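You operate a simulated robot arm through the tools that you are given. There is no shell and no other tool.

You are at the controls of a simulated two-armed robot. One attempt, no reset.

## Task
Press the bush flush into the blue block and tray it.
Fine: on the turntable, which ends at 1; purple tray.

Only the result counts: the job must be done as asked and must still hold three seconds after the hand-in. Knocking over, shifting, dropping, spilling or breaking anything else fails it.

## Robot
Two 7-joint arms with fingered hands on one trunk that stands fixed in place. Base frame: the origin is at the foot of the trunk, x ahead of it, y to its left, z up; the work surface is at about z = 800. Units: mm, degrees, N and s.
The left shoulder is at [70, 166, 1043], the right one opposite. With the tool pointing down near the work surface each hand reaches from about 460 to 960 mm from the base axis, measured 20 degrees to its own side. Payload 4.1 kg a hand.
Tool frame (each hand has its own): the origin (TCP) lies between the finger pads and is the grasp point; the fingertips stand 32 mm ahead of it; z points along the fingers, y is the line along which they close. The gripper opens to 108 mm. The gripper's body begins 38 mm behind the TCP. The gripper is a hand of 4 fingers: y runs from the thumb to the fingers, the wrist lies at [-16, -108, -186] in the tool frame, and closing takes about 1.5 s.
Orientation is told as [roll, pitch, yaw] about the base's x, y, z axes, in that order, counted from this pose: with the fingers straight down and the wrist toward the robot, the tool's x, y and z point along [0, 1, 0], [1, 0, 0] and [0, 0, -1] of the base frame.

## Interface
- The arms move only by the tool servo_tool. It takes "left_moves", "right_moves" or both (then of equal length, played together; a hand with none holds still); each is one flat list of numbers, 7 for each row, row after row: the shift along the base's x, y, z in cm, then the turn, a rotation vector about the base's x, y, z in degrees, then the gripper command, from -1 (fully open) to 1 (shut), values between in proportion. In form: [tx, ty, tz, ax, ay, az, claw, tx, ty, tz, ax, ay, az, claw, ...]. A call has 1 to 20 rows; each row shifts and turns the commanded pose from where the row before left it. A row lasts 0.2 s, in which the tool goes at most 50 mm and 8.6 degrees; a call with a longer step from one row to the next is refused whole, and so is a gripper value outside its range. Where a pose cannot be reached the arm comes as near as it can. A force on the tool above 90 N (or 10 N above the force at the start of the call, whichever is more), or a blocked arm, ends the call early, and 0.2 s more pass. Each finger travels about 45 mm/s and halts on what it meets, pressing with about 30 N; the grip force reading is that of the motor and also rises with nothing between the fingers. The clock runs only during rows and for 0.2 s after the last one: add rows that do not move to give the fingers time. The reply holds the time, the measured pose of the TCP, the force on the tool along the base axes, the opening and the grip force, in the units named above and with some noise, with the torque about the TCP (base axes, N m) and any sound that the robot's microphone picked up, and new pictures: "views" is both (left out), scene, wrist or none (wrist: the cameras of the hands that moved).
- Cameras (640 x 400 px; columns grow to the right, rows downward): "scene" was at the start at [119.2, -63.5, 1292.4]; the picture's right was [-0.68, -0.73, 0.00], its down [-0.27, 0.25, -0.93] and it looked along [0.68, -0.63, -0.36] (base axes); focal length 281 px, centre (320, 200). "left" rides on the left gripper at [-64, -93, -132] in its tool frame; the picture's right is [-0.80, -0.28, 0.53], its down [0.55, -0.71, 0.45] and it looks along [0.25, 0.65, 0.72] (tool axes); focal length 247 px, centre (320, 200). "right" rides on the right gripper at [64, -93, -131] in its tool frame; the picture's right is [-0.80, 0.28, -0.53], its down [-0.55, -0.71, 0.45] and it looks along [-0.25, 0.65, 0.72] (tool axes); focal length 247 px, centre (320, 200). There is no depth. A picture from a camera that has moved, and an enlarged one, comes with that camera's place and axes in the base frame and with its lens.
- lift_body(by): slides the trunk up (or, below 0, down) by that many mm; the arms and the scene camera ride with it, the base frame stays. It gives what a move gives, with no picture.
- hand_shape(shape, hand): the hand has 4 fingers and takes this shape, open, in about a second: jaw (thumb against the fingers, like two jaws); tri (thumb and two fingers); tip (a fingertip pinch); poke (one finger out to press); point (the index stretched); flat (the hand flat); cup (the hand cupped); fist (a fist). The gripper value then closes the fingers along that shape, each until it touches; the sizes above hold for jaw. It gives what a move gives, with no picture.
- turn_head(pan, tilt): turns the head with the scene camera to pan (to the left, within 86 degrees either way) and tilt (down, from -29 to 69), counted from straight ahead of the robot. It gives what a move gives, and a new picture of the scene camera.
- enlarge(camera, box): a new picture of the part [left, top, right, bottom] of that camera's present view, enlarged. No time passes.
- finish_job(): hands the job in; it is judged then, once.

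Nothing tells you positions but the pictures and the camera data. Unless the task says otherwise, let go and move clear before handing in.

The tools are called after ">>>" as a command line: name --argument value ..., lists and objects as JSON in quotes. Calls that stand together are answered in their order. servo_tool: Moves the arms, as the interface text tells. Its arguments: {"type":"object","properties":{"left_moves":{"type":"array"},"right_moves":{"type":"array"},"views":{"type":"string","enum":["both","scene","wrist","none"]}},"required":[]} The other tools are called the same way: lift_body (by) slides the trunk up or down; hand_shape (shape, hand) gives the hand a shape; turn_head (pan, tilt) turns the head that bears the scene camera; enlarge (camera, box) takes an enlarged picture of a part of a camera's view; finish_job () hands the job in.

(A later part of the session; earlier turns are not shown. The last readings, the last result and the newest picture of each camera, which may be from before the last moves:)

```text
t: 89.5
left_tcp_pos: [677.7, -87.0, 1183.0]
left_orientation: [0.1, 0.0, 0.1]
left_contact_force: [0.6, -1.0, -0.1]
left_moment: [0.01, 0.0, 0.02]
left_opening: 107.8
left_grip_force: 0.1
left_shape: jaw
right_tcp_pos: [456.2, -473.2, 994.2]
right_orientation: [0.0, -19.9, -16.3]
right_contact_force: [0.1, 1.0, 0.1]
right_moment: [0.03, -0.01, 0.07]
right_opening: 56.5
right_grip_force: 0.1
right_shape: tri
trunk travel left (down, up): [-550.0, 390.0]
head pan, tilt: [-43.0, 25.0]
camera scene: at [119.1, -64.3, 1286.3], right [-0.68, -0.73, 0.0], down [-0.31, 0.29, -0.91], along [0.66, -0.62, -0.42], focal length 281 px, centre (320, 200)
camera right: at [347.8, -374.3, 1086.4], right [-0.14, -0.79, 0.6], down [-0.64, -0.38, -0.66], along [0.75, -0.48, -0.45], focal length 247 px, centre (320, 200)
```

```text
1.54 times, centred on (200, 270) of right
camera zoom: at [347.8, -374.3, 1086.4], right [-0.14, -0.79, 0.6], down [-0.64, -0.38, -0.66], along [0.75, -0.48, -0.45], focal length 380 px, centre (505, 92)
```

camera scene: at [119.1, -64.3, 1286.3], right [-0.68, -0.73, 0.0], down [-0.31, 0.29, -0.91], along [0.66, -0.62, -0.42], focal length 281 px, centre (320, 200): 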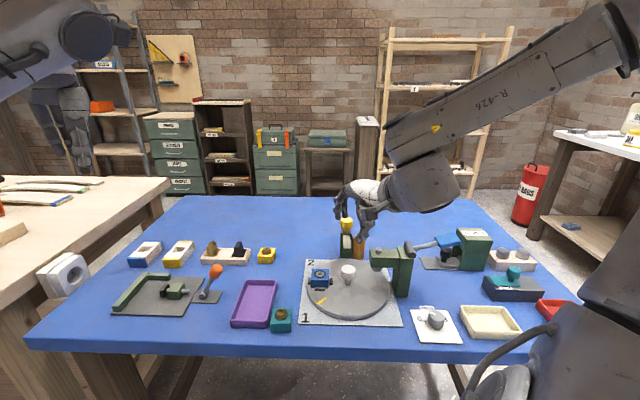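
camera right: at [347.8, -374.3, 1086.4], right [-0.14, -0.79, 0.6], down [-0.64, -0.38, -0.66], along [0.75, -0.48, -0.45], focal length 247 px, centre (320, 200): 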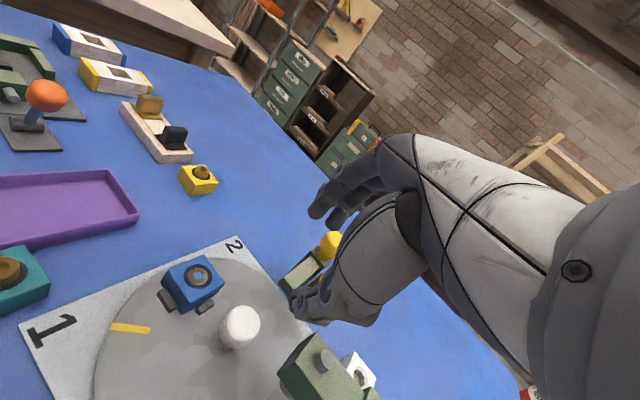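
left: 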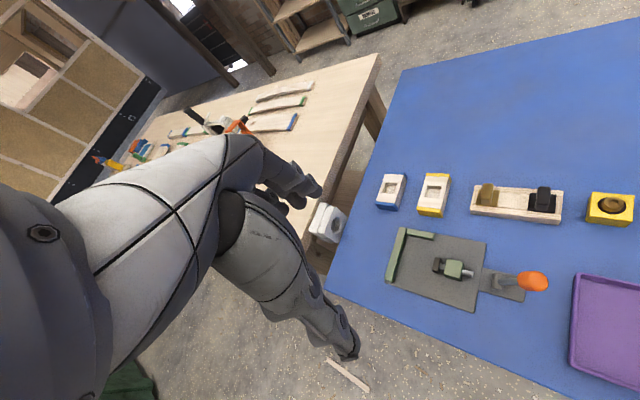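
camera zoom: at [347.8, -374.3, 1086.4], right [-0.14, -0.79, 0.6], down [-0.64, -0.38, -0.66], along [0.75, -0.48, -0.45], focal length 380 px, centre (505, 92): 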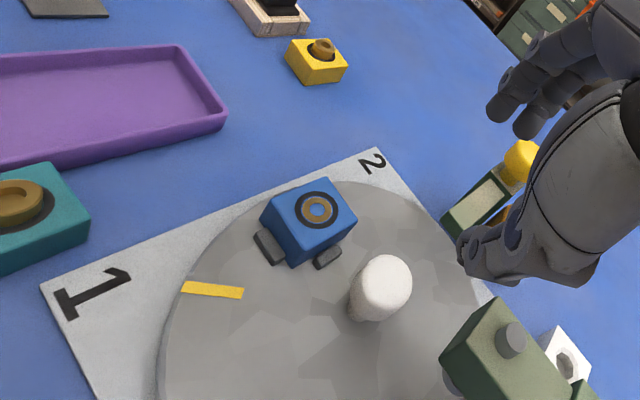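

The turntable is back at 1, with the mark at 89° by my measure. Now I'll straighten the hand, go back to the jaw shape, and fetch the block from the nest.

>>> servo_tool --right_moves '[1.2, 1.1, 0, 1.87, 6.4, 0, -0.05, 1.2, 1.1, 0, 1.87, 6.4, 0, -0.05, 1.2, 1.1, 0, 1.86, 6.4, 0, -0.05, 1.13, 1.2, 0, 0, 0, -7.2, -0.05, 0, 0, 0, 0, 0, -7.2, -0.05, 0, 0, 0, 0, 0, -7.2, -0.05, 0, 0, 0, 0, 0, -7.1, -0.05, 0, 0, 0, 0, 0, 0, -0.05]' --views "none"

>>> hand_shape --hand "right" --shape "jaw"

>>> servo_tool --right_moves '[0, 0, -1.5, 0, 0, 0, -0.2, 0, 0, -1.5, 0, 0, 0, -0.2, 0, 0, -1.0, 0, 0, 0, -0.2, 0, 0, -1.0, 0, 0, 0, -0.2, 0, 0, 0, 0, 0, 0, -0.2]' --views "both"

>>> enlarge --camera "right" --box '[180, 140, 420, 380]'

>>> enlarge --camera "scene" --box '[280, 220, 400, 330]'

```text
t: 91.2
left_tcp_pos: [676.7, -86.9, 1184.5]
left_orientation: [0.0, -0.1, 0.1]
left_contact_force: [-0.2, -0.1, 0.2]
left_moment: [-0.01, 0.04, 0.06]
left_opening: 107.7
left_grip_force: 0.0
left_shape: jaw
right_tcp_pos: [503.6, -425.8, 995.0]
right_orientation: [-0.1, 0.0, -45.0]
right_contact_force: [-0.1, -0.8, -0.9]
right_moment: [-0.04, -0.06, -0.01]
right_opening: 56.5
right_grip_force: 0.1
right_shape: tri
trunk travel left (down, up): [-550.0, 390.0]
head pan, tilt: [-43.0, 25.0]
```

```text
t: 92.2
left_tcp_pos: [675.9, -86.1, 1183.5]
left_orientation: [0.0, 0.0, 0.1]
left_contact_force: [-0.2, 0.3, 0.7]
left_moment: [0.0, -0.03, 0.01]
left_opening: 107.5
left_grip_force: 0.0
left_shape: jaw
right_tcp_pos: [503.8, -426.1, 995.2]
right_orientation: [-0.2, 0.0, -44.9]
right_contact_force: [0.3, -0.7, -0.2]
right_moment: [0.01, 0.01, -0.02]
right_opening: 107.8
right_grip_force: 0.0
right_shape: jaw
trunk travel left (down, up): [-550.0, 390.0]
head pan, tilt: [-43.0, 25.0]
```

```text
t: 93.3
left_tcp_pos: [677.2, -85.7, 1184.2]
left_orientation: [0.0, 0.0, 0.1]
left_contact_force: [-0.7, 0.4, 0.2]
left_moment: [0.02, 0.0, 0.02]
left_opening: 107.8
left_grip_force: 0.0
left_shape: jaw
right_tcp_pos: [502.0, -426.4, 943.2]
right_orientation: [0.0, 0.0, -44.9]
right_contact_force: [-0.8, -0.3, -0.3]
right_moment: [0.01, 0.01, 0.02]
right_opening: 65.0
right_grip_force: 0.1
right_shape: jaw
trunk travel left (down, up): [-550.0, 390.0]
head pan, tilt: [-43.0, 25.0]
camera scene: at [118.3, -62.9, 1286.5], right [-0.68, -0.73, 0.0], down [-0.31, 0.29, -0.91], along [0.66, -0.62, -0.42], focal length 281 px, centre (320, 200)
camera right: at [482.8, -315.7, 1076.1], right [-0.36, -0.76, 0.53], down [-0.89, 0.11, -0.45], along [0.28, -0.64, -0.72], focal length 247 px, centre (320, 200)
```

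scene: 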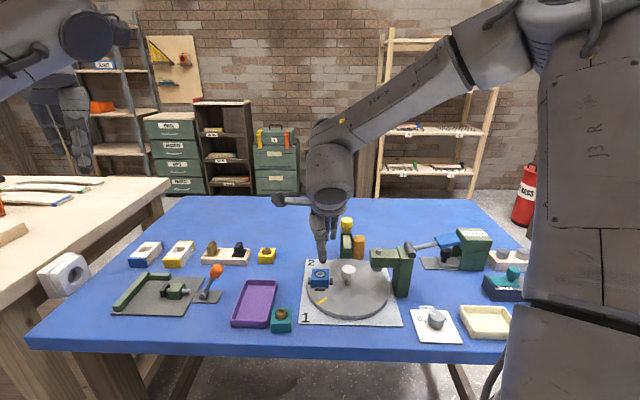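
right: 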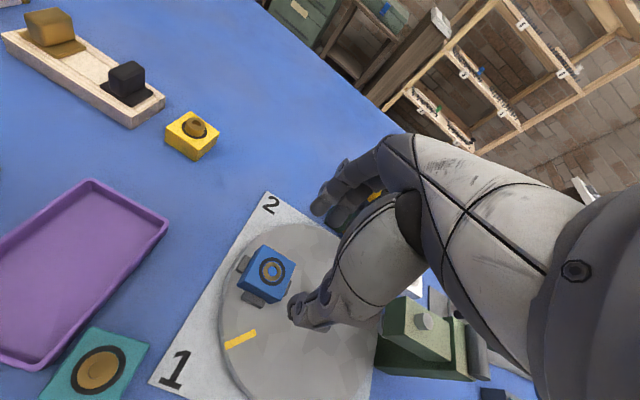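

```text
1.67 times, centred on (300, 260) of right
camera zoom: at [482.8, -315.7, 1076.1], right [-0.36, -0.76, 0.53], down [-0.89, 0.11, -0.45], along [0.28, -0.64, -0.72], focal length 412 px, centre (353, 100)
```

zoom: 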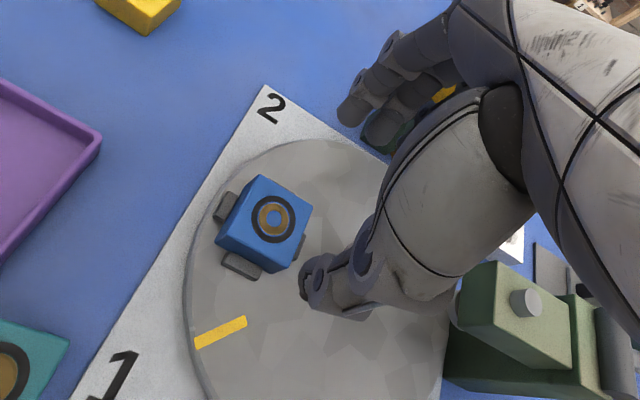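

```text
3.64 times, centred on (340, 275) of scene
camera zoom: at [118.3, -62.9, 1286.5], right [-0.68, -0.73, 0.0], down [-0.31, 0.29, -0.91], along [0.66, -0.62, -0.42], focal length 1022 px, centre (247, -73)
```

zoom: 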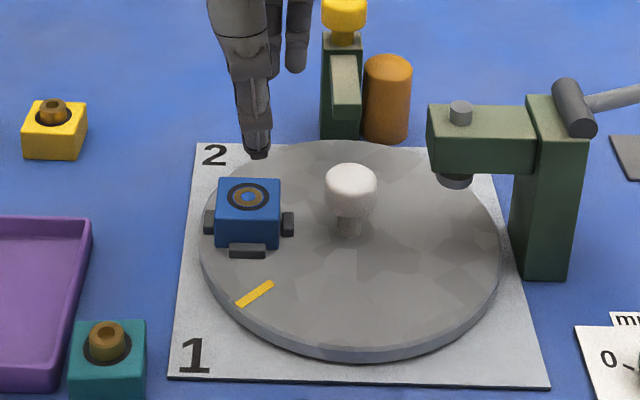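

I'm lined up with the block, so I'll descend to the earlier grip height and close on it.

>>> servo_tool --right_moves '[0.12, -0.2, -2.5, 0, 0, 0, -0.2, 0, 0, -2.5, 0, 0, 0, -0.2, 0, 0, -2.0, 0, 0, 0, -0.2, 0, 0, -1.0, 0, 0, 0, -0.2, 0, 0, 0, 0, 0, 0, -0.2]' --views "both"

>>> enlarge --camera "right" --box '[220, 180, 360, 320]'

>>> enlarge --camera "scene" --box '[290, 240, 370, 310]'

```text
t: 94.5
left_tcp_pos: [676.0, -85.2, 1185.1]
left_orientation: [0.0, -0.1, 0.1]
left_contact_force: [-0.2, 0.1, 0.2]
left_moment: [0.0, 0.02, -0.03]
left_opening: 107.6
left_grip_force: 0.1
left_shape: jaw
right_tcp_pos: [504.1, -427.6, 864.2]
right_orientation: [-0.1, 0.0, -45.1]
right_contact_force: [0.3, 0.3, 0.9]
right_moment: [0.01, 0.04, 0.0]
right_opening: 65.2
right_grip_force: 0.1
right_shape: jaw
trunk travel left (down, up): [-550.0, 390.0]
head pan, tilt: [-43.0, 25.0]
camera scene: at [118.3, -62.9, 1286.5], right [-0.68, -0.73, 0.0], down [-0.31, 0.29, -0.91], along [0.66, -0.62, -0.42], focal length 281 px, centre (320, 200)
camera right: at [484.4, -317.9, 996.2], right [-0.36, -0.76, 0.53], down [-0.89, 0.11, -0.45], along [0.28, -0.64, -0.72], focal length 247 px, centre (320, 200)
```

scene: 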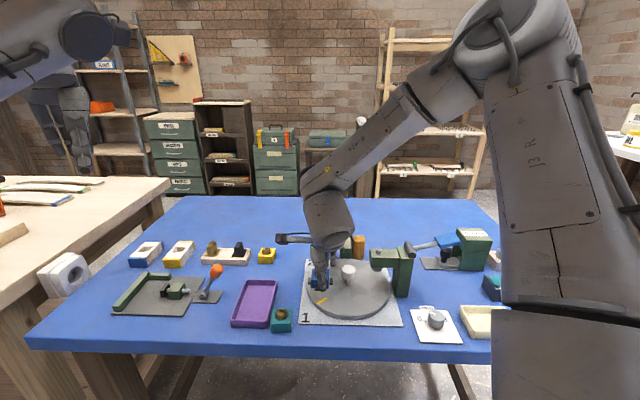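
right: 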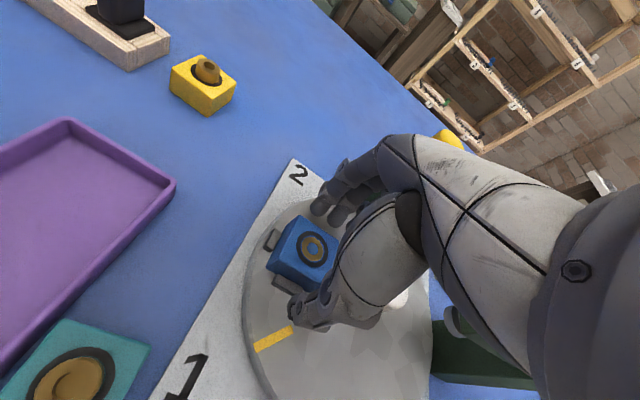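

```text
2.86 times, centred on (290, 250) of right
camera zoom: at [484.4, -317.9, 996.2], right [-0.36, -0.76, 0.53], down [-0.89, 0.11, -0.45], along [0.28, -0.64, -0.72], focal length 706 px, centre (406, 57)
```

zoom: 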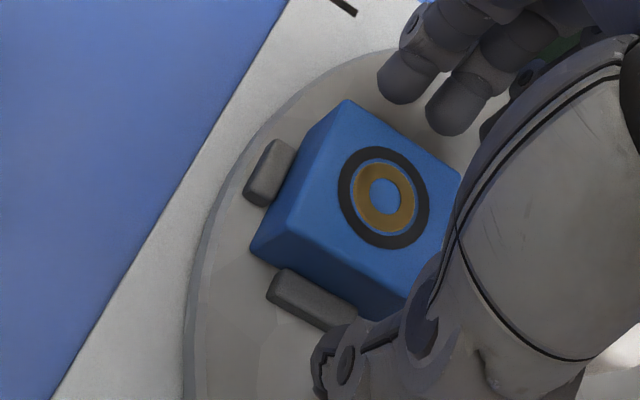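

```text
5.71 times, centred on (330, 275) of scene
camera zoom: at [118.3, -62.9, 1286.5], right [-0.68, -0.73, 0.0], down [-0.31, 0.29, -0.91], along [0.66, -0.62, -0.42], focal length 1606 px, centre (263, -229)
```

zoom: 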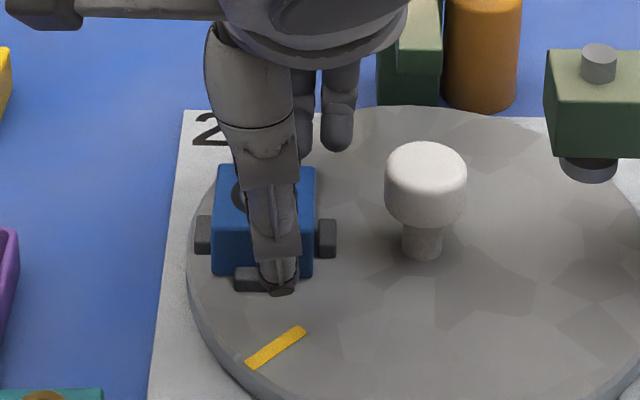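

The block lies between the pads. I'll close, then lift straight out.

>>> servo_tool --right_moves '[0, 0, 0, 0, 0, 0, 0.2, 0, 0, 0, 0, 0, 0, 0.4, 0, 0, 0, 0, 0, 0, 0.5, 0, 0, 0, 0, 0, 0, 0.5, 0, 0, 0, 0, 0, 0, 0.5, 0, 0, 0, 0, 0, 0, 0.5, 0, 0, 0.5, 0, 0, 0, 0.5, 0, 0, 1.0, 0, 0, 0, 0.5, 0, 0, 2.5, 0, 0, 0, 0.5, 0, 0, 3.5, 0, 0, 0, 0.5, 0, 0, 0, 0, 0, 0, 0.5]' --views "both"

>>> enlarge --camera "scene" --box '[220, 220, 400, 340]'

>>> enlarge --camera "right" --box '[220, 180, 360, 320]'

```text
t: 97.0
left_tcp_pos: [678.1, -86.0, 1183.7]
left_orientation: [0.0, 0.0, 0.1]
left_contact_force: [1.2, 0.6, -0.3]
left_moment: [-0.01, 0.04, 0.0]
left_opening: 107.4
left_grip_force: 0.0
left_shape: jaw
right_tcp_pos: [505.8, -429.6, 939.5]
right_orientation: [-0.1, 0.0, -44.8]
right_contact_force: [0.4, -1.1, -0.4]
right_moment: [-0.02, 0.01, 0.01]
right_opening: 37.0
right_grip_force: 29.3
right_shape: jaw
trunk travel left (down, up): [-550.0, 390.0]
head pan, tilt: [-43.0, 25.0]
camera scene: at [119.4, -63.1, 1286.4], right [-0.68, -0.73, 0.0], down [-0.31, 0.29, -0.91], along [0.66, -0.62, -0.42], focal length 281 px, centre (320, 200)
camera right: at [484.8, -318.5, 1071.0], right [-0.36, -0.76, 0.53], down [-0.89, 0.11, -0.45], along [0.28, -0.64, -0.72], focal length 247 px, centre (320, 200)
```

scene: 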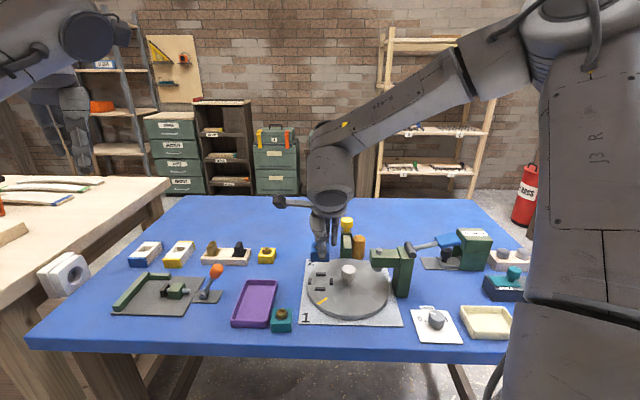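
right: 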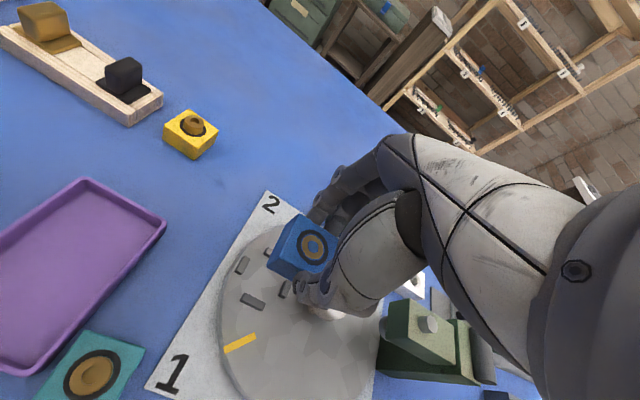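

```text
3.33 times, centred on (310, 280) of scene
camera zoom: at [119.4, -63.1, 1286.4], right [-0.68, -0.73, 0.0], down [-0.31, 0.29, -0.91], along [0.66, -0.62, -0.42], focal length 937 px, centre (353, -67)
```

zoom: 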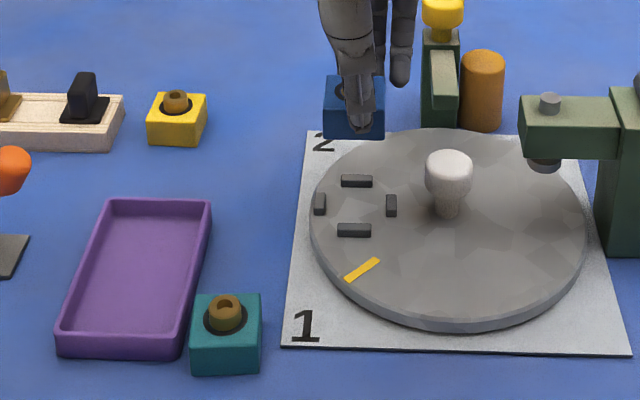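

```text
2.86 times, centred on (290, 250) of right
camera zoom: at [484.8, -318.5, 1071.0], right [-0.36, -0.76, 0.53], down [-0.89, 0.11, -0.45], along [0.28, -0.64, -0.72], focal length 706 px, centre (406, 57)
```

zoom: 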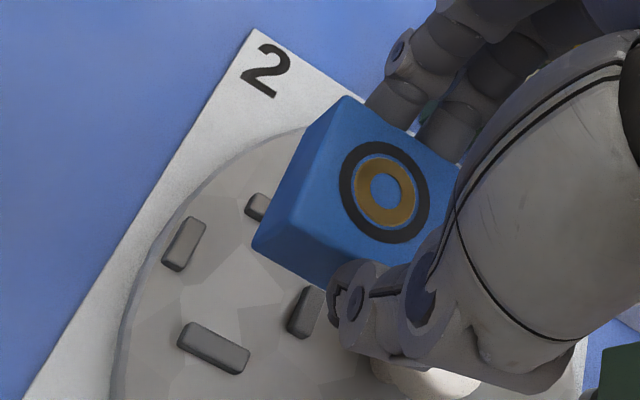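

The block is out with its bush flush, and the nest is empty with the mark at 1. Now I'll measure the purple tray.

>>> enlarge --camera "scene" --box '[225, 270, 305, 340]'

>>> enlarge --camera "right" --box '[0, 160, 200, 400]'

>>> enlarge --camera "scene" --box '[300, 210, 370, 270]'

```text
5.71 times, centred on (265, 305) of scene
camera zoom: at [119.4, -63.1, 1286.4], right [-0.68, -0.73, 0.0], down [-0.31, 0.29, -0.91], along [0.66, -0.62, -0.42], focal length 1606 px, centre (634, -400)
```

zoom: 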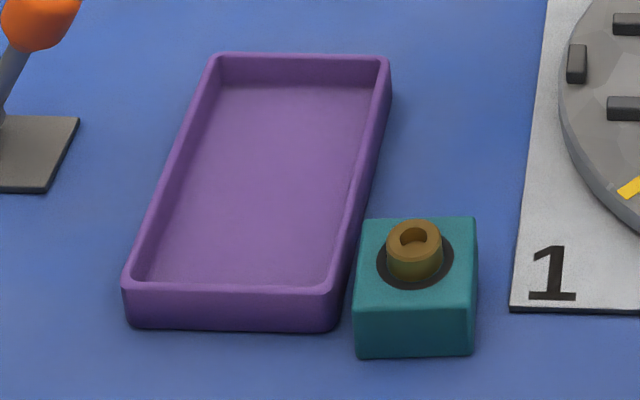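

```text
1.67 times, centred on (100, 280) of right
camera zoom: at [484.8, -318.5, 1071.0], right [-0.36, -0.76, 0.53], down [-0.89, 0.11, -0.45], along [0.28, -0.64, -0.72], focal length 412 px, centre (687, 67)
```

zoom: 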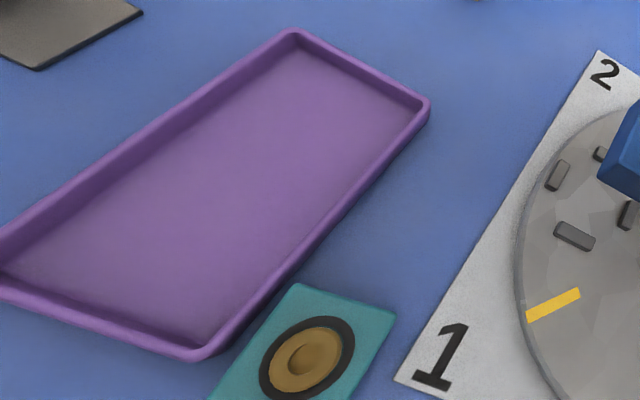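

```text
6.67 times, centred on (335, 240) of scene
camera zoom: at [119.4, -63.1, 1286.4], right [-0.68, -0.73, 0.0], down [-0.31, 0.29, -0.91], along [0.66, -0.62, -0.42], focal length 1874 px, centre (220, -67)
```

zoom: 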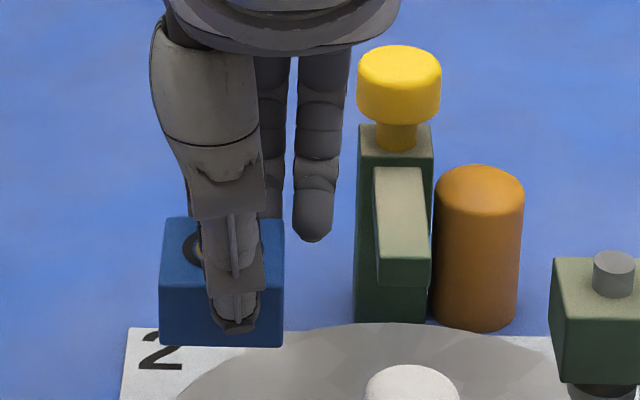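

The tray's centre is (566.8, -284), its rim is at z 820.5, and it lies at 45°, matching the hand. I'll carry the block above the tray, offset slightly so the spare finger clears the wall.

>>> servo_tool --right_moves '[1.1, 2.53, 0.5, 0, 0, 0, 0.5, 1.1, 2.53, 0, 0, 0, 0, 0.5, 1.1, 2.53, 0, 0, 0, 0, 0.5, 1.1, 2.53, 0, 0, 0, 0, 0.5, 1.1, 2.53, 0, 0, 0, 0, 0.5, 0.95, 2.5, 0, 0, 0, 0, 0.5, 0, 0, 0, 0, 0, 0, 0.5]' --views "both"

>>> enlarge --camera "scene" --box '[205, 220, 325, 340]'

>>> enlarge --camera "right" --box '[180, 160, 400, 380]'

```text
t: 98.5
left_tcp_pos: [676.1, -86.8, 1184.0]
left_orientation: [0.1, 0.1, 0.1]
left_contact_force: [-0.4, 0.0, 0.1]
left_moment: [-0.01, -0.04, 0.03]
left_opening: 107.8
left_grip_force: 0.1
left_shape: jaw
right_tcp_pos: [568.1, -277.8, 947.1]
right_orientation: [-0.1, 0.1, -45.0]
right_contact_force: [-1.0, -0.8, 0.5]
right_moment: [-0.01, -0.02, 0.0]
right_opening: 37.3
right_grip_force: 30.1
right_shape: jaw
trunk travel left (down, up): [-550.0, 390.0]
head pan, tilt: [-43.0, 25.0]
camera scene: at [117.7, -63.0, 1286.6], right [-0.68, -0.73, 0.0], down [-0.31, 0.29, -0.91], along [0.66, -0.62, -0.42], focal length 281 px, centre (320, 200)
camera right: at [548.2, -167.3, 1078.2], right [-0.36, -0.76, 0.53], down [-0.89, 0.11, -0.45], along [0.28, -0.64, -0.72], focal length 247 px, centre (320, 200)
```

scene: 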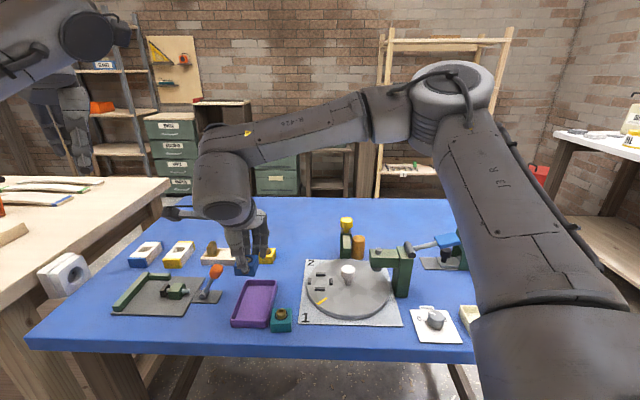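
right: 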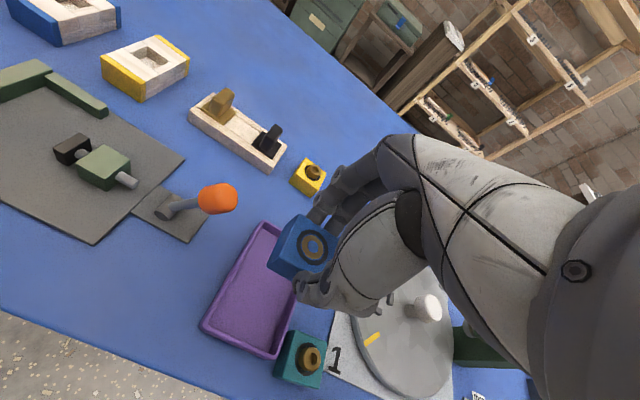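

```text
3.33 times, centred on (265, 280) of scene
camera zoom: at [117.7, -63.0, 1286.6], right [-0.68, -0.73, 0.0], down [-0.31, 0.29, -0.91], along [0.66, -0.62, -0.42], focal length 937 px, centre (503, -67)
```

zoom: 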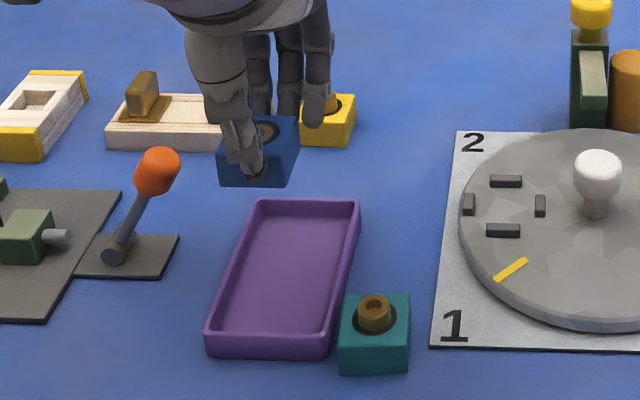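

```text
1.82 times, centred on (290, 270) of right
camera zoom: at [548.2, -167.3, 1078.2], right [-0.36, -0.76, 0.53], down [-0.89, 0.11, -0.45], along [0.28, -0.64, -0.72], focal length 449 px, centre (374, 73)
```

zoom: 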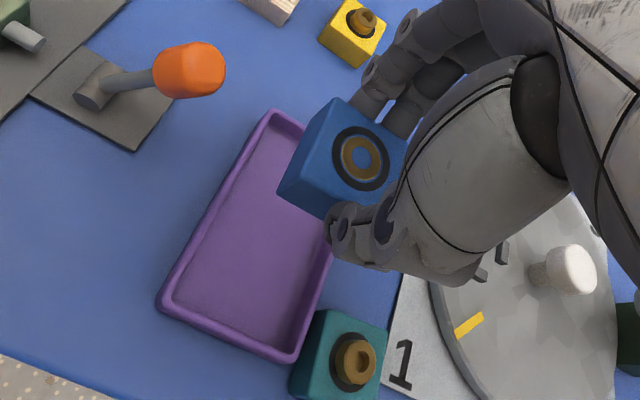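

The block is above the tray with clear space around the hand. I'll lower it to just above the rim and check.

>>> servo_tool --right_moves '[0.1, 0, -2.5, 0, 0, 0, 0.5, 0, 0, -2.5, 0, 0, 0, 0.5, 0, 0, -2.2, 0, 0, 0, 0.5, 0, 0, 0, 0, 0, 0, 0.5]' --views "both"

>>> enlarge --camera "scene" --box '[215, 250, 305, 340]'

>>> enlarge --camera "right" --box '[180, 160, 380, 360]'

```text
t: 99.5
left_tcp_pos: [676.2, -86.9, 1184.6]
left_orientation: [0.0, 0.0, 0.1]
left_contact_force: [0.7, 0.1, 0.7]
left_moment: [0.0, -0.05, -0.01]
left_opening: 107.4
left_grip_force: 0.0
left_shape: jaw
right_tcp_pos: [555.6, -298.5, 884.1]
right_orientation: [0.0, 0.0, -44.9]
right_contact_force: [-0.1, 0.5, -0.6]
right_moment: [0.01, -0.01, 0.0]
right_opening: 37.1
right_grip_force: 29.8
right_shape: jaw
right hand out of reach, approached as far as the arm can: row 1, 2, 3
trunk travel left (down, up): [-550.0, 390.0]
head pan, tilt: [-43.0, 25.0]
camera scene: at [118.4, -62.8, 1286.5], right [-0.68, -0.73, 0.0], down [-0.31, 0.29, -0.91], along [0.66, -0.62, -0.42], focal length 281 px, centre (320, 200)
camera right: at [535.2, -187.6, 1016.3], right [-0.36, -0.77, 0.53], down [-0.89, 0.11, -0.45], along [0.28, -0.63, -0.72], focal length 247 px, centre (320, 200)
```

scene: 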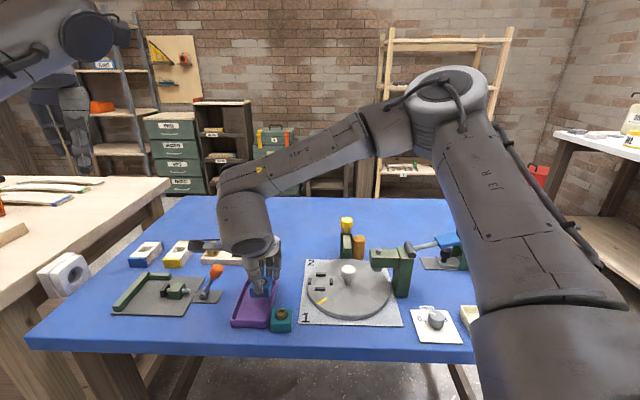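
right: 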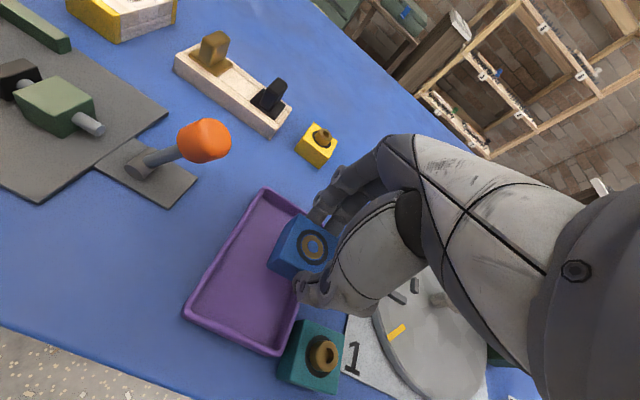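

```text
4.44 times, centred on (260, 295) of scene
camera zoom: at [118.4, -62.8, 1286.5], right [-0.68, -0.73, 0.0], down [-0.31, 0.29, -0.91], along [0.66, -0.62, -0.42], focal length 1249 px, centre (587, -222)
```

zoom: 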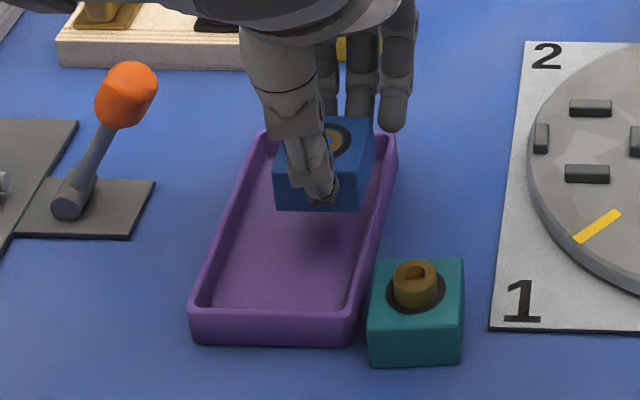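

```text
2.00 times, centred on (280, 260) of right
camera zoom: at [535.2, -187.6, 1016.3], right [-0.36, -0.77, 0.53], down [-0.89, 0.11, -0.45], along [0.28, -0.63, -0.72], focal length 494 px, centre (400, 80)
```

zoom: 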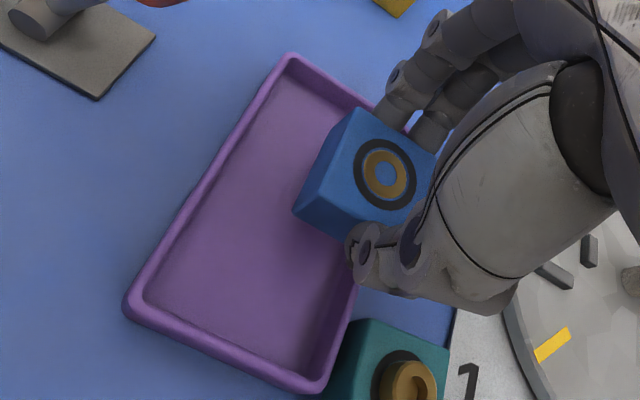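

The arm hits a joint limit here with the hand vertical, and it stopped short but still above the rim. Raising the trunk should ease the wrist, and everything the arms hold simply rises with it.

>>> lift_body --by 130

>>> enlarge --camera "scene" --box '[160, 180, 480, 380]'

```text
t: 101.1
left_tcp_pos: [677.5, -86.4, 1313.6]
left_orientation: [0.0, 0.1, 0.1]
left_contact_force: [0.4, 0.9, 0.4]
left_moment: [0.04, 0.0, -0.01]
left_opening: 107.7
left_grip_force: 0.1
left_shape: jaw
right_tcp_pos: [555.9, -298.6, 1014.5]
right_orientation: [0.1, 0.1, -44.8]
right_contact_force: [0.7, 1.0, -0.3]
right_moment: [0.0, -0.04, 0.01]
right_opening: 37.0
right_grip_force: 30.3
right_shape: jaw
trunk travel left (down, up): [-680.0, 260.0]
head pan, tilt: [-43.0, 25.0]
```

```text
2.00 times, centred on (320, 280) of scene
camera zoom: at [118.8, -63.1, 1416.4], right [-0.68, -0.73, 0.0], down [-0.31, 0.29, -0.91], along [0.66, -0.62, -0.42], focal length 562 px, centre (320, 40)
```

zoom: 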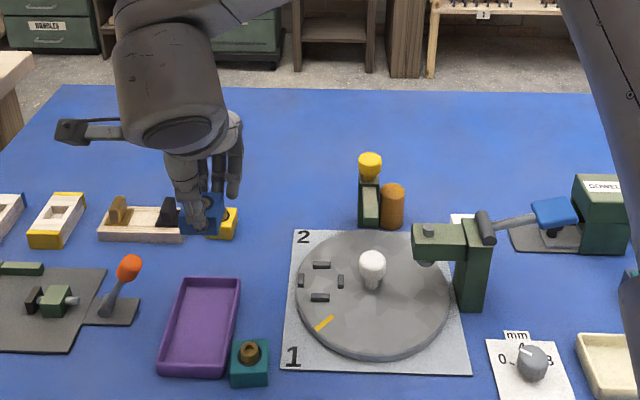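

>>> servo_tool --right_moves '[0, 0, 0, 0, 0, 0, 0.5, 0, 0, 0, 0, 0, 0, 0.5]' --views "scene"

```text
t: 101.7
left_tcp_pos: [676.8, -86.5, 1314.1]
left_orientation: [-0.1, 0.0, 0.1]
left_contact_force: [1.0, 0.4, -0.2]
left_moment: [0.0, -0.03, 0.0]
left_opening: 107.6
left_grip_force: 0.1
left_shape: jaw
right_tcp_pos: [555.8, -296.3, 1014.4]
right_orientation: [0.0, 0.1, -44.9]
right_contact_force: [0.2, 0.0, 0.0]
right_moment: [0.01, -0.01, 0.03]
right_opening: 37.3
right_grip_force: 30.0
right_shape: jaw
trunk travel left (down, up): [-680.0, 260.0]
head pan, tilt: [-43.0, 25.0]
camera scene: at [118.8, -63.1, 1416.5], right [-0.68, -0.73, 0.0], down [-0.31, 0.29, -0.91], along [0.66, -0.62, -0.42], focal length 281 px, centre (320, 200)
```

scene: 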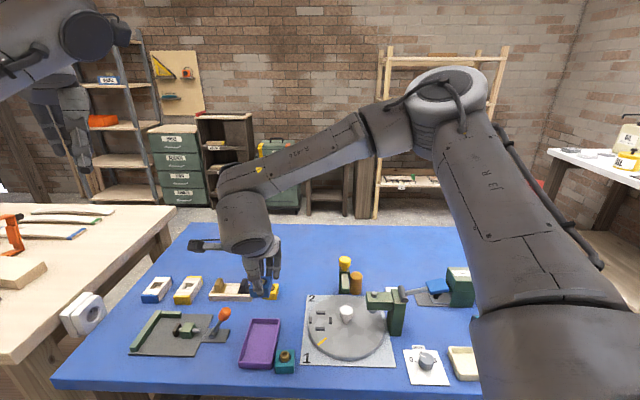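

>>> servo_tool --right_moves '[0.48, 0.65, -2.0, 0, 0, 0, 0.5, 0.48, 0.65, -2.5, 0, 0, 0, 0.5, 0.48, 0.6, -2.5, 0, 0, 0, 0.5, 0, 0, -2.0, 0, 0, 0, 0.5, 0, 0, -2.0, 0, 0, 0, 0.5, 0, 0, 0, 0, 0, 0, 0.5]' --views "both"

>>> enlarge --camera "scene" --box '[215, 270, 315, 390]'

>>> enlarge --camera "right" --box '[180, 160, 380, 360]'

```text
t: 103.1
left_tcp_pos: [676.0, -86.3, 1313.6]
left_orientation: [0.0, -0.1, 0.1]
left_contact_force: [-1.2, -0.5, 0.1]
left_moment: [0.02, -0.02, 0.0]
left_opening: 107.6
left_grip_force: 0.1
left_shape: jaw
right_tcp_pos: [530.3, -332.6, 950.1]
right_orientation: [0.1, 0.1, -45.0]
right_contact_force: [-0.1, 0.3, -0.6]
right_moment: [0.04, 0.0, 0.02]
right_opening: 37.1
right_grip_force: 30.0
right_shape: jaw
right hand out of reach, approached as far as the arm can: row 1, 2, 3, 4, 5
trunk travel left (down, up): [-680.0, 260.0]
head pan, tilt: [-43.0, 25.0]
camera scene: at [118.6, -62.9, 1416.5], right [-0.68, -0.73, 0.0], down [-0.31, 0.29, -0.91], along [0.66, -0.62, -0.42], focal length 281 px, centre (320, 200)
camera right: at [511.1, -223.0, 1082.1], right [-0.36, -0.77, 0.53], down [-0.89, 0.11, -0.45], along [0.28, -0.63, -0.72], focal length 247 px, centre (320, 200)
```

scene: 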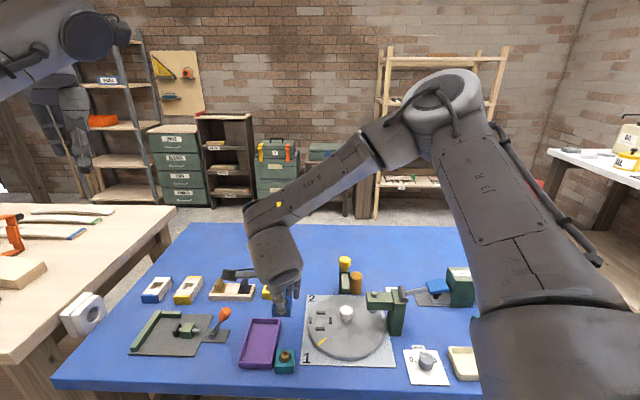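
right: 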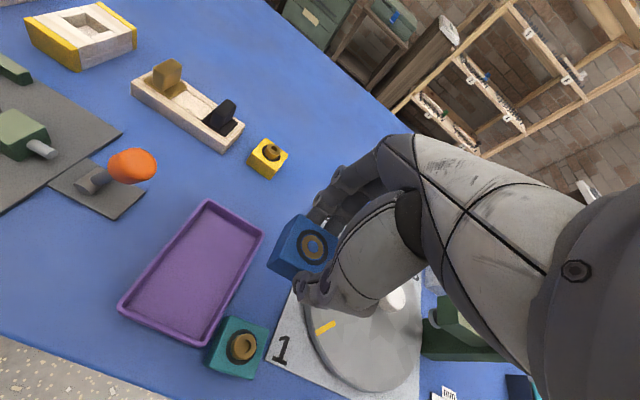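

```text
3.33 times, centred on (265, 330) of scene
camera zoom: at [118.6, -62.9, 1416.5], right [-0.68, -0.73, 0.0], down [-0.31, 0.29, -0.91], along [0.66, -0.62, -0.42], focal length 937 px, centre (503, -233)
```

zoom: 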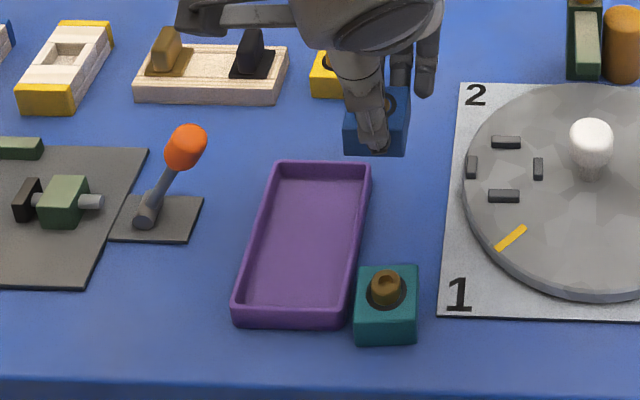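

```text
2.00 times, centred on (280, 260) of right
camera zoom: at [511.1, -223.0, 1082.1], right [-0.36, -0.77, 0.53], down [-0.89, 0.11, -0.45], along [0.28, -0.63, -0.72], focal length 494 px, centre (400, 80)
```

zoom: 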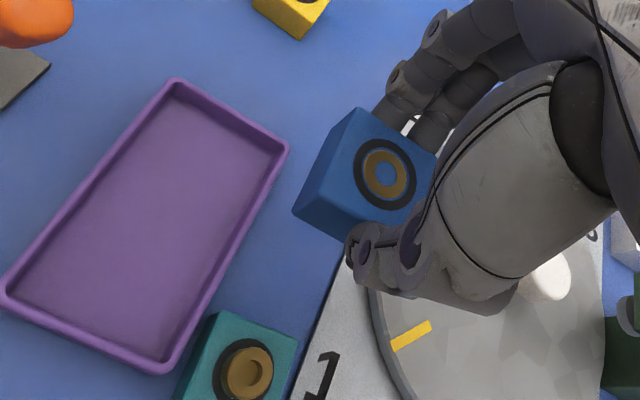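

Raising the trunk made it worse, so lowering it should help. I'll first lift the hand well up, then lower the trunk below its starting height.

>>> servo_tool --right_moves '[0, 0, 4.0, 0, 0, 0, 0.5, 0, 0, 5.0, 0, 0, 0, 0.5, 0, 0, 5.0, 0, 0, 0, 0.5, 0, 0, 5.0, 0, 0, 0, 0.5, 0, 0, 5.0, 0, 0, 0, 0.5, 0, 0, 3.0, 0, 0, 0, 0.5, 0, 0, 0, 0, 0, 0, 0.5]' --views "scene"

```text
t: 104.7
left_tcp_pos: [676.7, -85.1, 1312.4]
left_orientation: [0.0, 0.1, 0.2]
left_contact_force: [0.4, 0.1, -0.5]
left_moment: [-0.02, 0.01, -0.01]
left_opening: 107.5
left_grip_force: 0.2
left_shape: jaw
right_tcp_pos: [531.5, -331.7, 1220.7]
right_orientation: [-0.1, 0.1, -44.9]
right_contact_force: [-0.3, 0.0, -0.1]
right_moment: [-0.02, -0.04, -0.03]
right_opening: 37.3
right_grip_force: 30.0
right_shape: jaw
trunk travel left (down, up): [-680.0, 260.0]
head pan, tilt: [-43.0, 25.0]
camera scene: at [118.9, -63.1, 1416.4], right [-0.68, -0.73, 0.0], down [-0.31, 0.29, -0.91], along [0.66, -0.62, -0.42], focal length 281 px, centre (320, 200)
```

scene: 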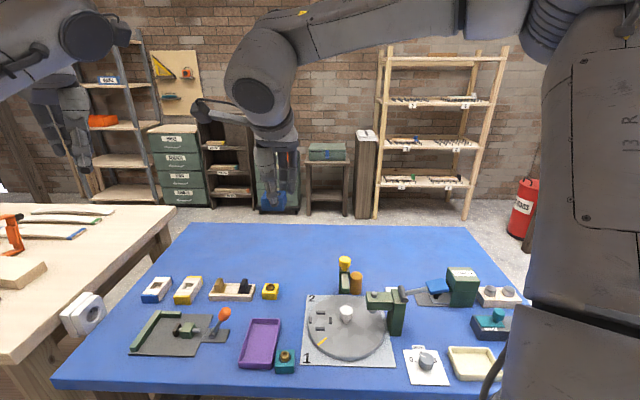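

>>> lift_body --by -130

>>> lift_body --by -110

>>> turn_head --pan -35 --tilt 25

```text
t: 106.3
left_tcp_pos: [676.6, -87.0, 1184.4]
left_orientation: [0.0, -0.1, 0.1]
left_contact_force: [0.7, -0.2, -0.1]
left_moment: [-0.01, 0.01, 0.03]
left_opening: 107.7
left_grip_force: 0.1
left_shape: jaw
right_tcp_pos: [531.7, -332.1, 1091.2]
right_orientation: [-0.1, 0.1, -44.9]
right_contact_force: [-0.6, -0.3, 0.6]
right_moment: [0.02, 0.03, -0.01]
right_opening: 37.1
right_grip_force: 30.3
right_shape: jaw
trunk travel left (down, up): [-550.0, 390.0]
head pan, tilt: [-43.0, 25.0]
```

```text
t: 107.7
left_tcp_pos: [676.1, -86.4, 1073.6]
left_orientation: [-0.1, 0.0, 0.1]
left_contact_force: [0.2, -0.8, 0.2]
left_moment: [0.01, 0.0, 0.01]
left_opening: 107.7
left_grip_force: 0.1
left_shape: jaw
right_tcp_pos: [531.1, -332.8, 981.7]
right_orientation: [0.0, 0.0, -44.8]
right_contact_force: [0.2, -1.5, -0.3]
right_moment: [0.03, -0.01, 0.02]
right_opening: 37.0
right_grip_force: 30.2
right_shape: jaw
trunk travel left (down, up): [-440.0, 500.0]
head pan, tilt: [-43.0, 25.0]
```

```text
t: 108.4
left_tcp_pos: [677.4, -86.1, 1074.4]
left_orientation: [-0.1, 0.0, 0.1]
left_contact_force: [0.1, 0.2, -0.3]
left_moment: [0.0, 0.0, -0.03]
left_opening: 107.3
left_grip_force: 0.0
left_shape: jaw
right_tcp_pos: [532.3, -333.4, 981.8]
right_orientation: [0.0, 0.1, -44.9]
right_contact_force: [-0.3, 0.3, -0.6]
right_moment: [0.0, 0.03, 0.02]
right_opening: 37.2
right_grip_force: 30.2
right_shape: jaw
trunk travel left (down, up): [-440.0, 500.0]
head pan, tilt: [-35.0, 25.0]
camera scene: at [126.6, -53.1, 1176.5], right [-0.57, -0.82, 0.0], down [-0.35, 0.24, -0.91], along [0.74, -0.52, -0.42], focal length 281 px, centre (320, 200)
```

scene: 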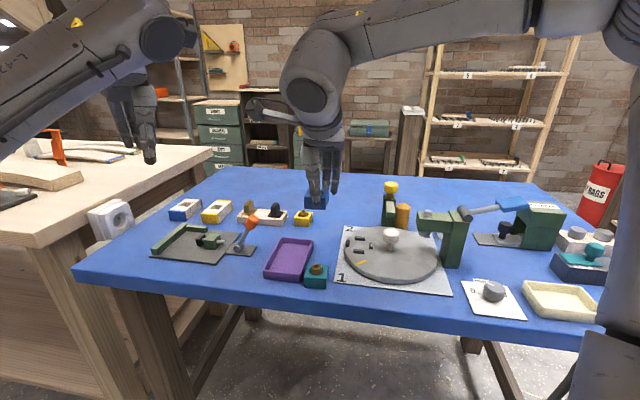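

>>> servo_tool --right_moves '[1.28, 1.84, -1.0, 0, 0, 0, 0.5, 1.28, 1.84, -1.5, 0, 0, 0, 0.5, 1.28, 1.83, -1.5, 0, 0, 0, 0.5, 0, 0, -2.5, 0, 0, 0, 0.5, 0, 0, 0, 0, 0, 0, 0.5]' --views "both"

>>> enlarge --camera "scene" --box '[235, 190, 345, 300]'

>>> enlarge --camera "right" --box '[180, 160, 380, 360]'

```text
t: 109.6
left_tcp_pos: [676.6, -85.6, 1074.0]
left_orientation: [0.0, 0.0, 0.1]
left_contact_force: [-0.6, 0.3, -0.1]
left_moment: [-0.01, -0.01, 0.0]
left_opening: 107.9
left_grip_force: 0.1
left_shape: jaw
right_tcp_pos: [569.1, -278.3, 915.5]
right_orientation: [0.0, 0.0, -44.9]
right_contact_force: [0.5, 0.1, -0.4]
right_moment: [0.02, 0.0, 0.0]
right_opening: 36.9
right_grip_force: 30.5
right_shape: jaw
trunk travel left (down, up): [-440.0, 500.0]
head pan, tilt: [-35.0, 25.0]
camera scene: at [126.7, -52.8, 1176.5], right [-0.57, -0.82, 0.0], down [-0.35, 0.24, -0.91], along [0.74, -0.52, -0.42], focal length 281 px, centre (320, 200)
camera right: at [549.4, -167.7, 1047.8], right [-0.36, -0.77, 0.53], down [-0.89, 0.11, -0.45], along [0.28, -0.63, -0.72], focal length 247 px, centre (320, 200)
```

scene: 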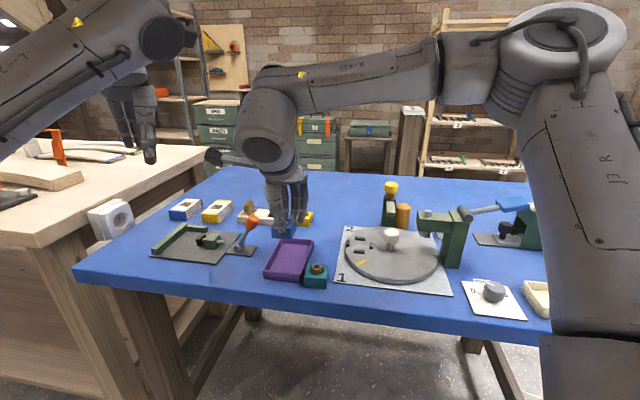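
right: 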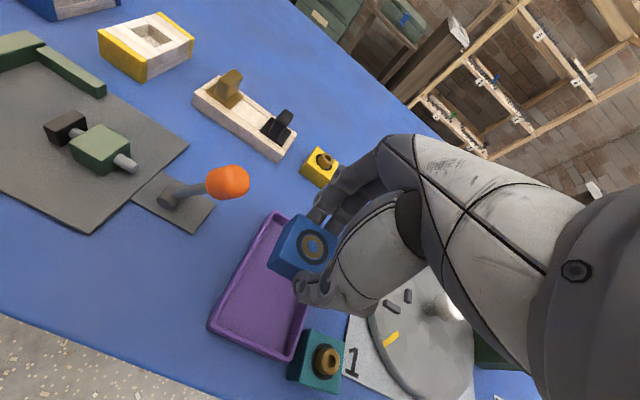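

```text
3.64 times, centred on (290, 245) of scene
camera zoom: at [126.7, -52.8, 1176.5], right [-0.57, -0.82, 0.0], down [-0.35, 0.24, -0.91], along [0.74, -0.52, -0.42], focal length 1022 px, centre (429, 36)
```

zoom: 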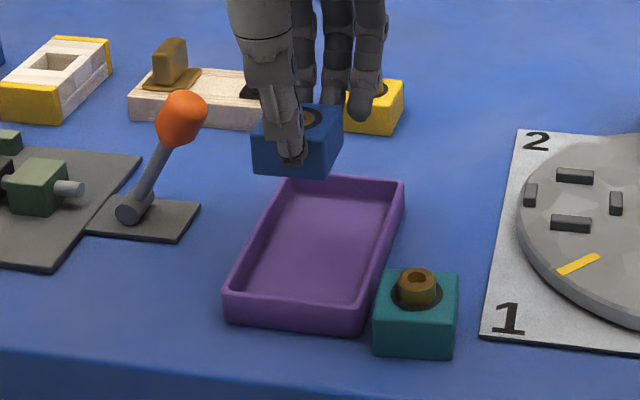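

```text
2.00 times, centred on (280, 260) of right
camera zoom: at [549.4, -167.7, 1047.8], right [-0.36, -0.77, 0.53], down [-0.89, 0.11, -0.45], along [0.28, -0.63, -0.72], focal length 494 px, centre (400, 80)
```

zoom: 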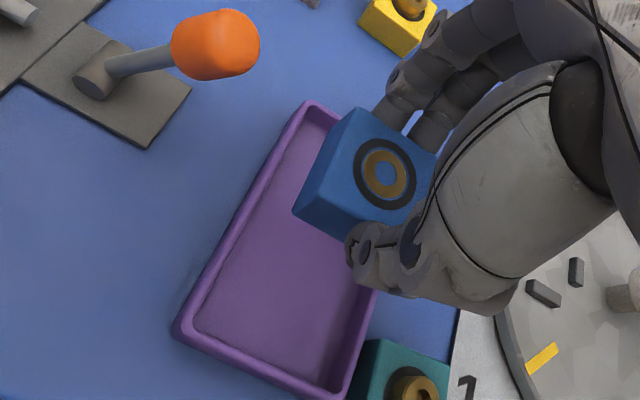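

Now it reaches. I'll lower to just above the rim and check again.

>>> servo_tool --right_moves '[0, 0, -2.0, 0, 0, 0, 0.5, 0, 0, -2.0, 0, 0, 0, 0.5, 0, 0, 0, 0, 0, 0, 0.5]' --views "both"

>>> enlarge --camera "scene" --box '[255, 200, 335, 290]'

>>> enlarge --camera "right" --box '[180, 160, 380, 360]'

```text
t: 110.4
left_tcp_pos: [676.7, -86.3, 1074.0]
left_orientation: [0.0, -0.1, 0.1]
left_contact_force: [0.1, 0.5, -0.3]
left_moment: [0.0, -0.01, 0.0]
left_opening: 107.5
left_grip_force: 0.1
left_shape: jaw
right_tcp_pos: [569.0, -278.1, 876.0]
right_orientation: [0.1, 0.1, -45.0]
right_contact_force: [0.3, 0.1, -0.4]
right_moment: [-0.03, -0.02, -0.01]
right_opening: 37.3
right_grip_force: 29.9
right_shape: jaw
trunk travel left (down, up): [-440.0, 500.0]
head pan, tilt: [-35.0, 25.0]
camera scene: at [126.4, -52.9, 1176.5], right [-0.57, -0.82, 0.0], down [-0.35, 0.24, -0.91], along [0.74, -0.52, -0.42], focal length 281 px, centre (320, 200)
camera right: at [549.0, -167.5, 1008.0], right [-0.36, -0.77, 0.53], down [-0.89, 0.11, -0.45], along [0.28, -0.63, -0.72], focal length 247 px, centre (320, 200)
```

scene: 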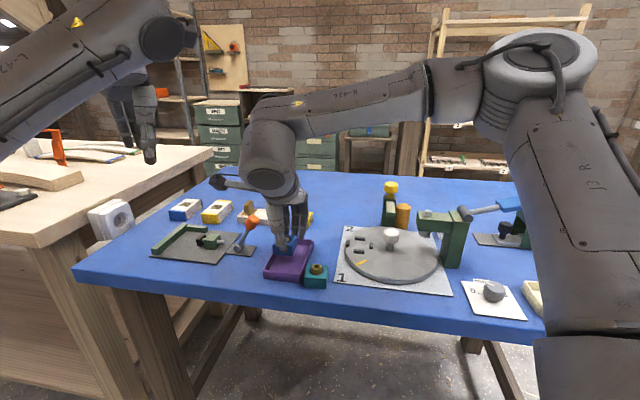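
right: 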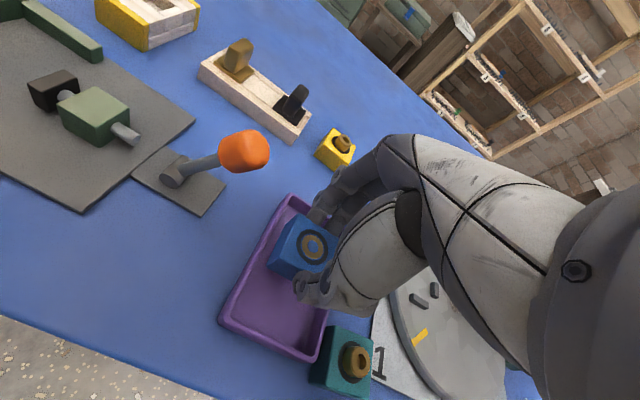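

```text
4.44 times, centred on (295, 245) of scene
camera zoom: at [126.4, -52.9, 1176.5], right [-0.57, -0.82, 0.0], down [-0.35, 0.24, -0.91], along [0.74, -0.52, -0.42], focal length 1249 px, centre (431, 0)
```

zoom: 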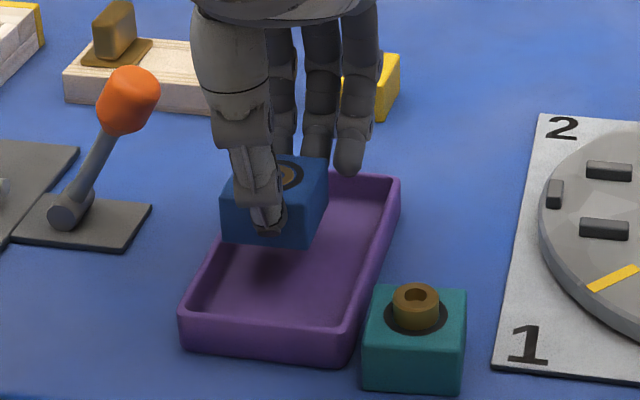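

```text
2.00 times, centred on (280, 260) of right
camera zoom: at [549.0, -167.5, 1008.0], right [-0.36, -0.77, 0.53], down [-0.89, 0.11, -0.45], along [0.28, -0.63, -0.72], focal length 494 px, centre (400, 80)
```

zoom: 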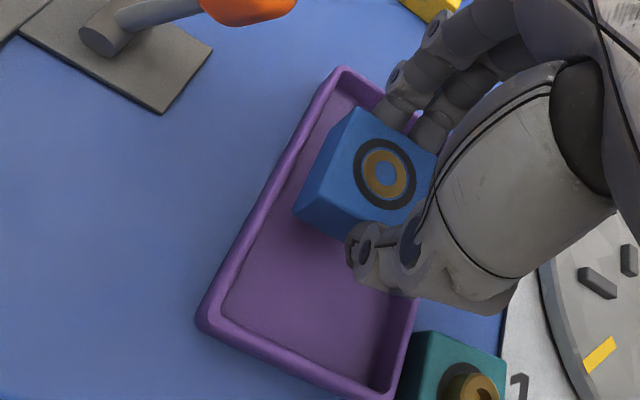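

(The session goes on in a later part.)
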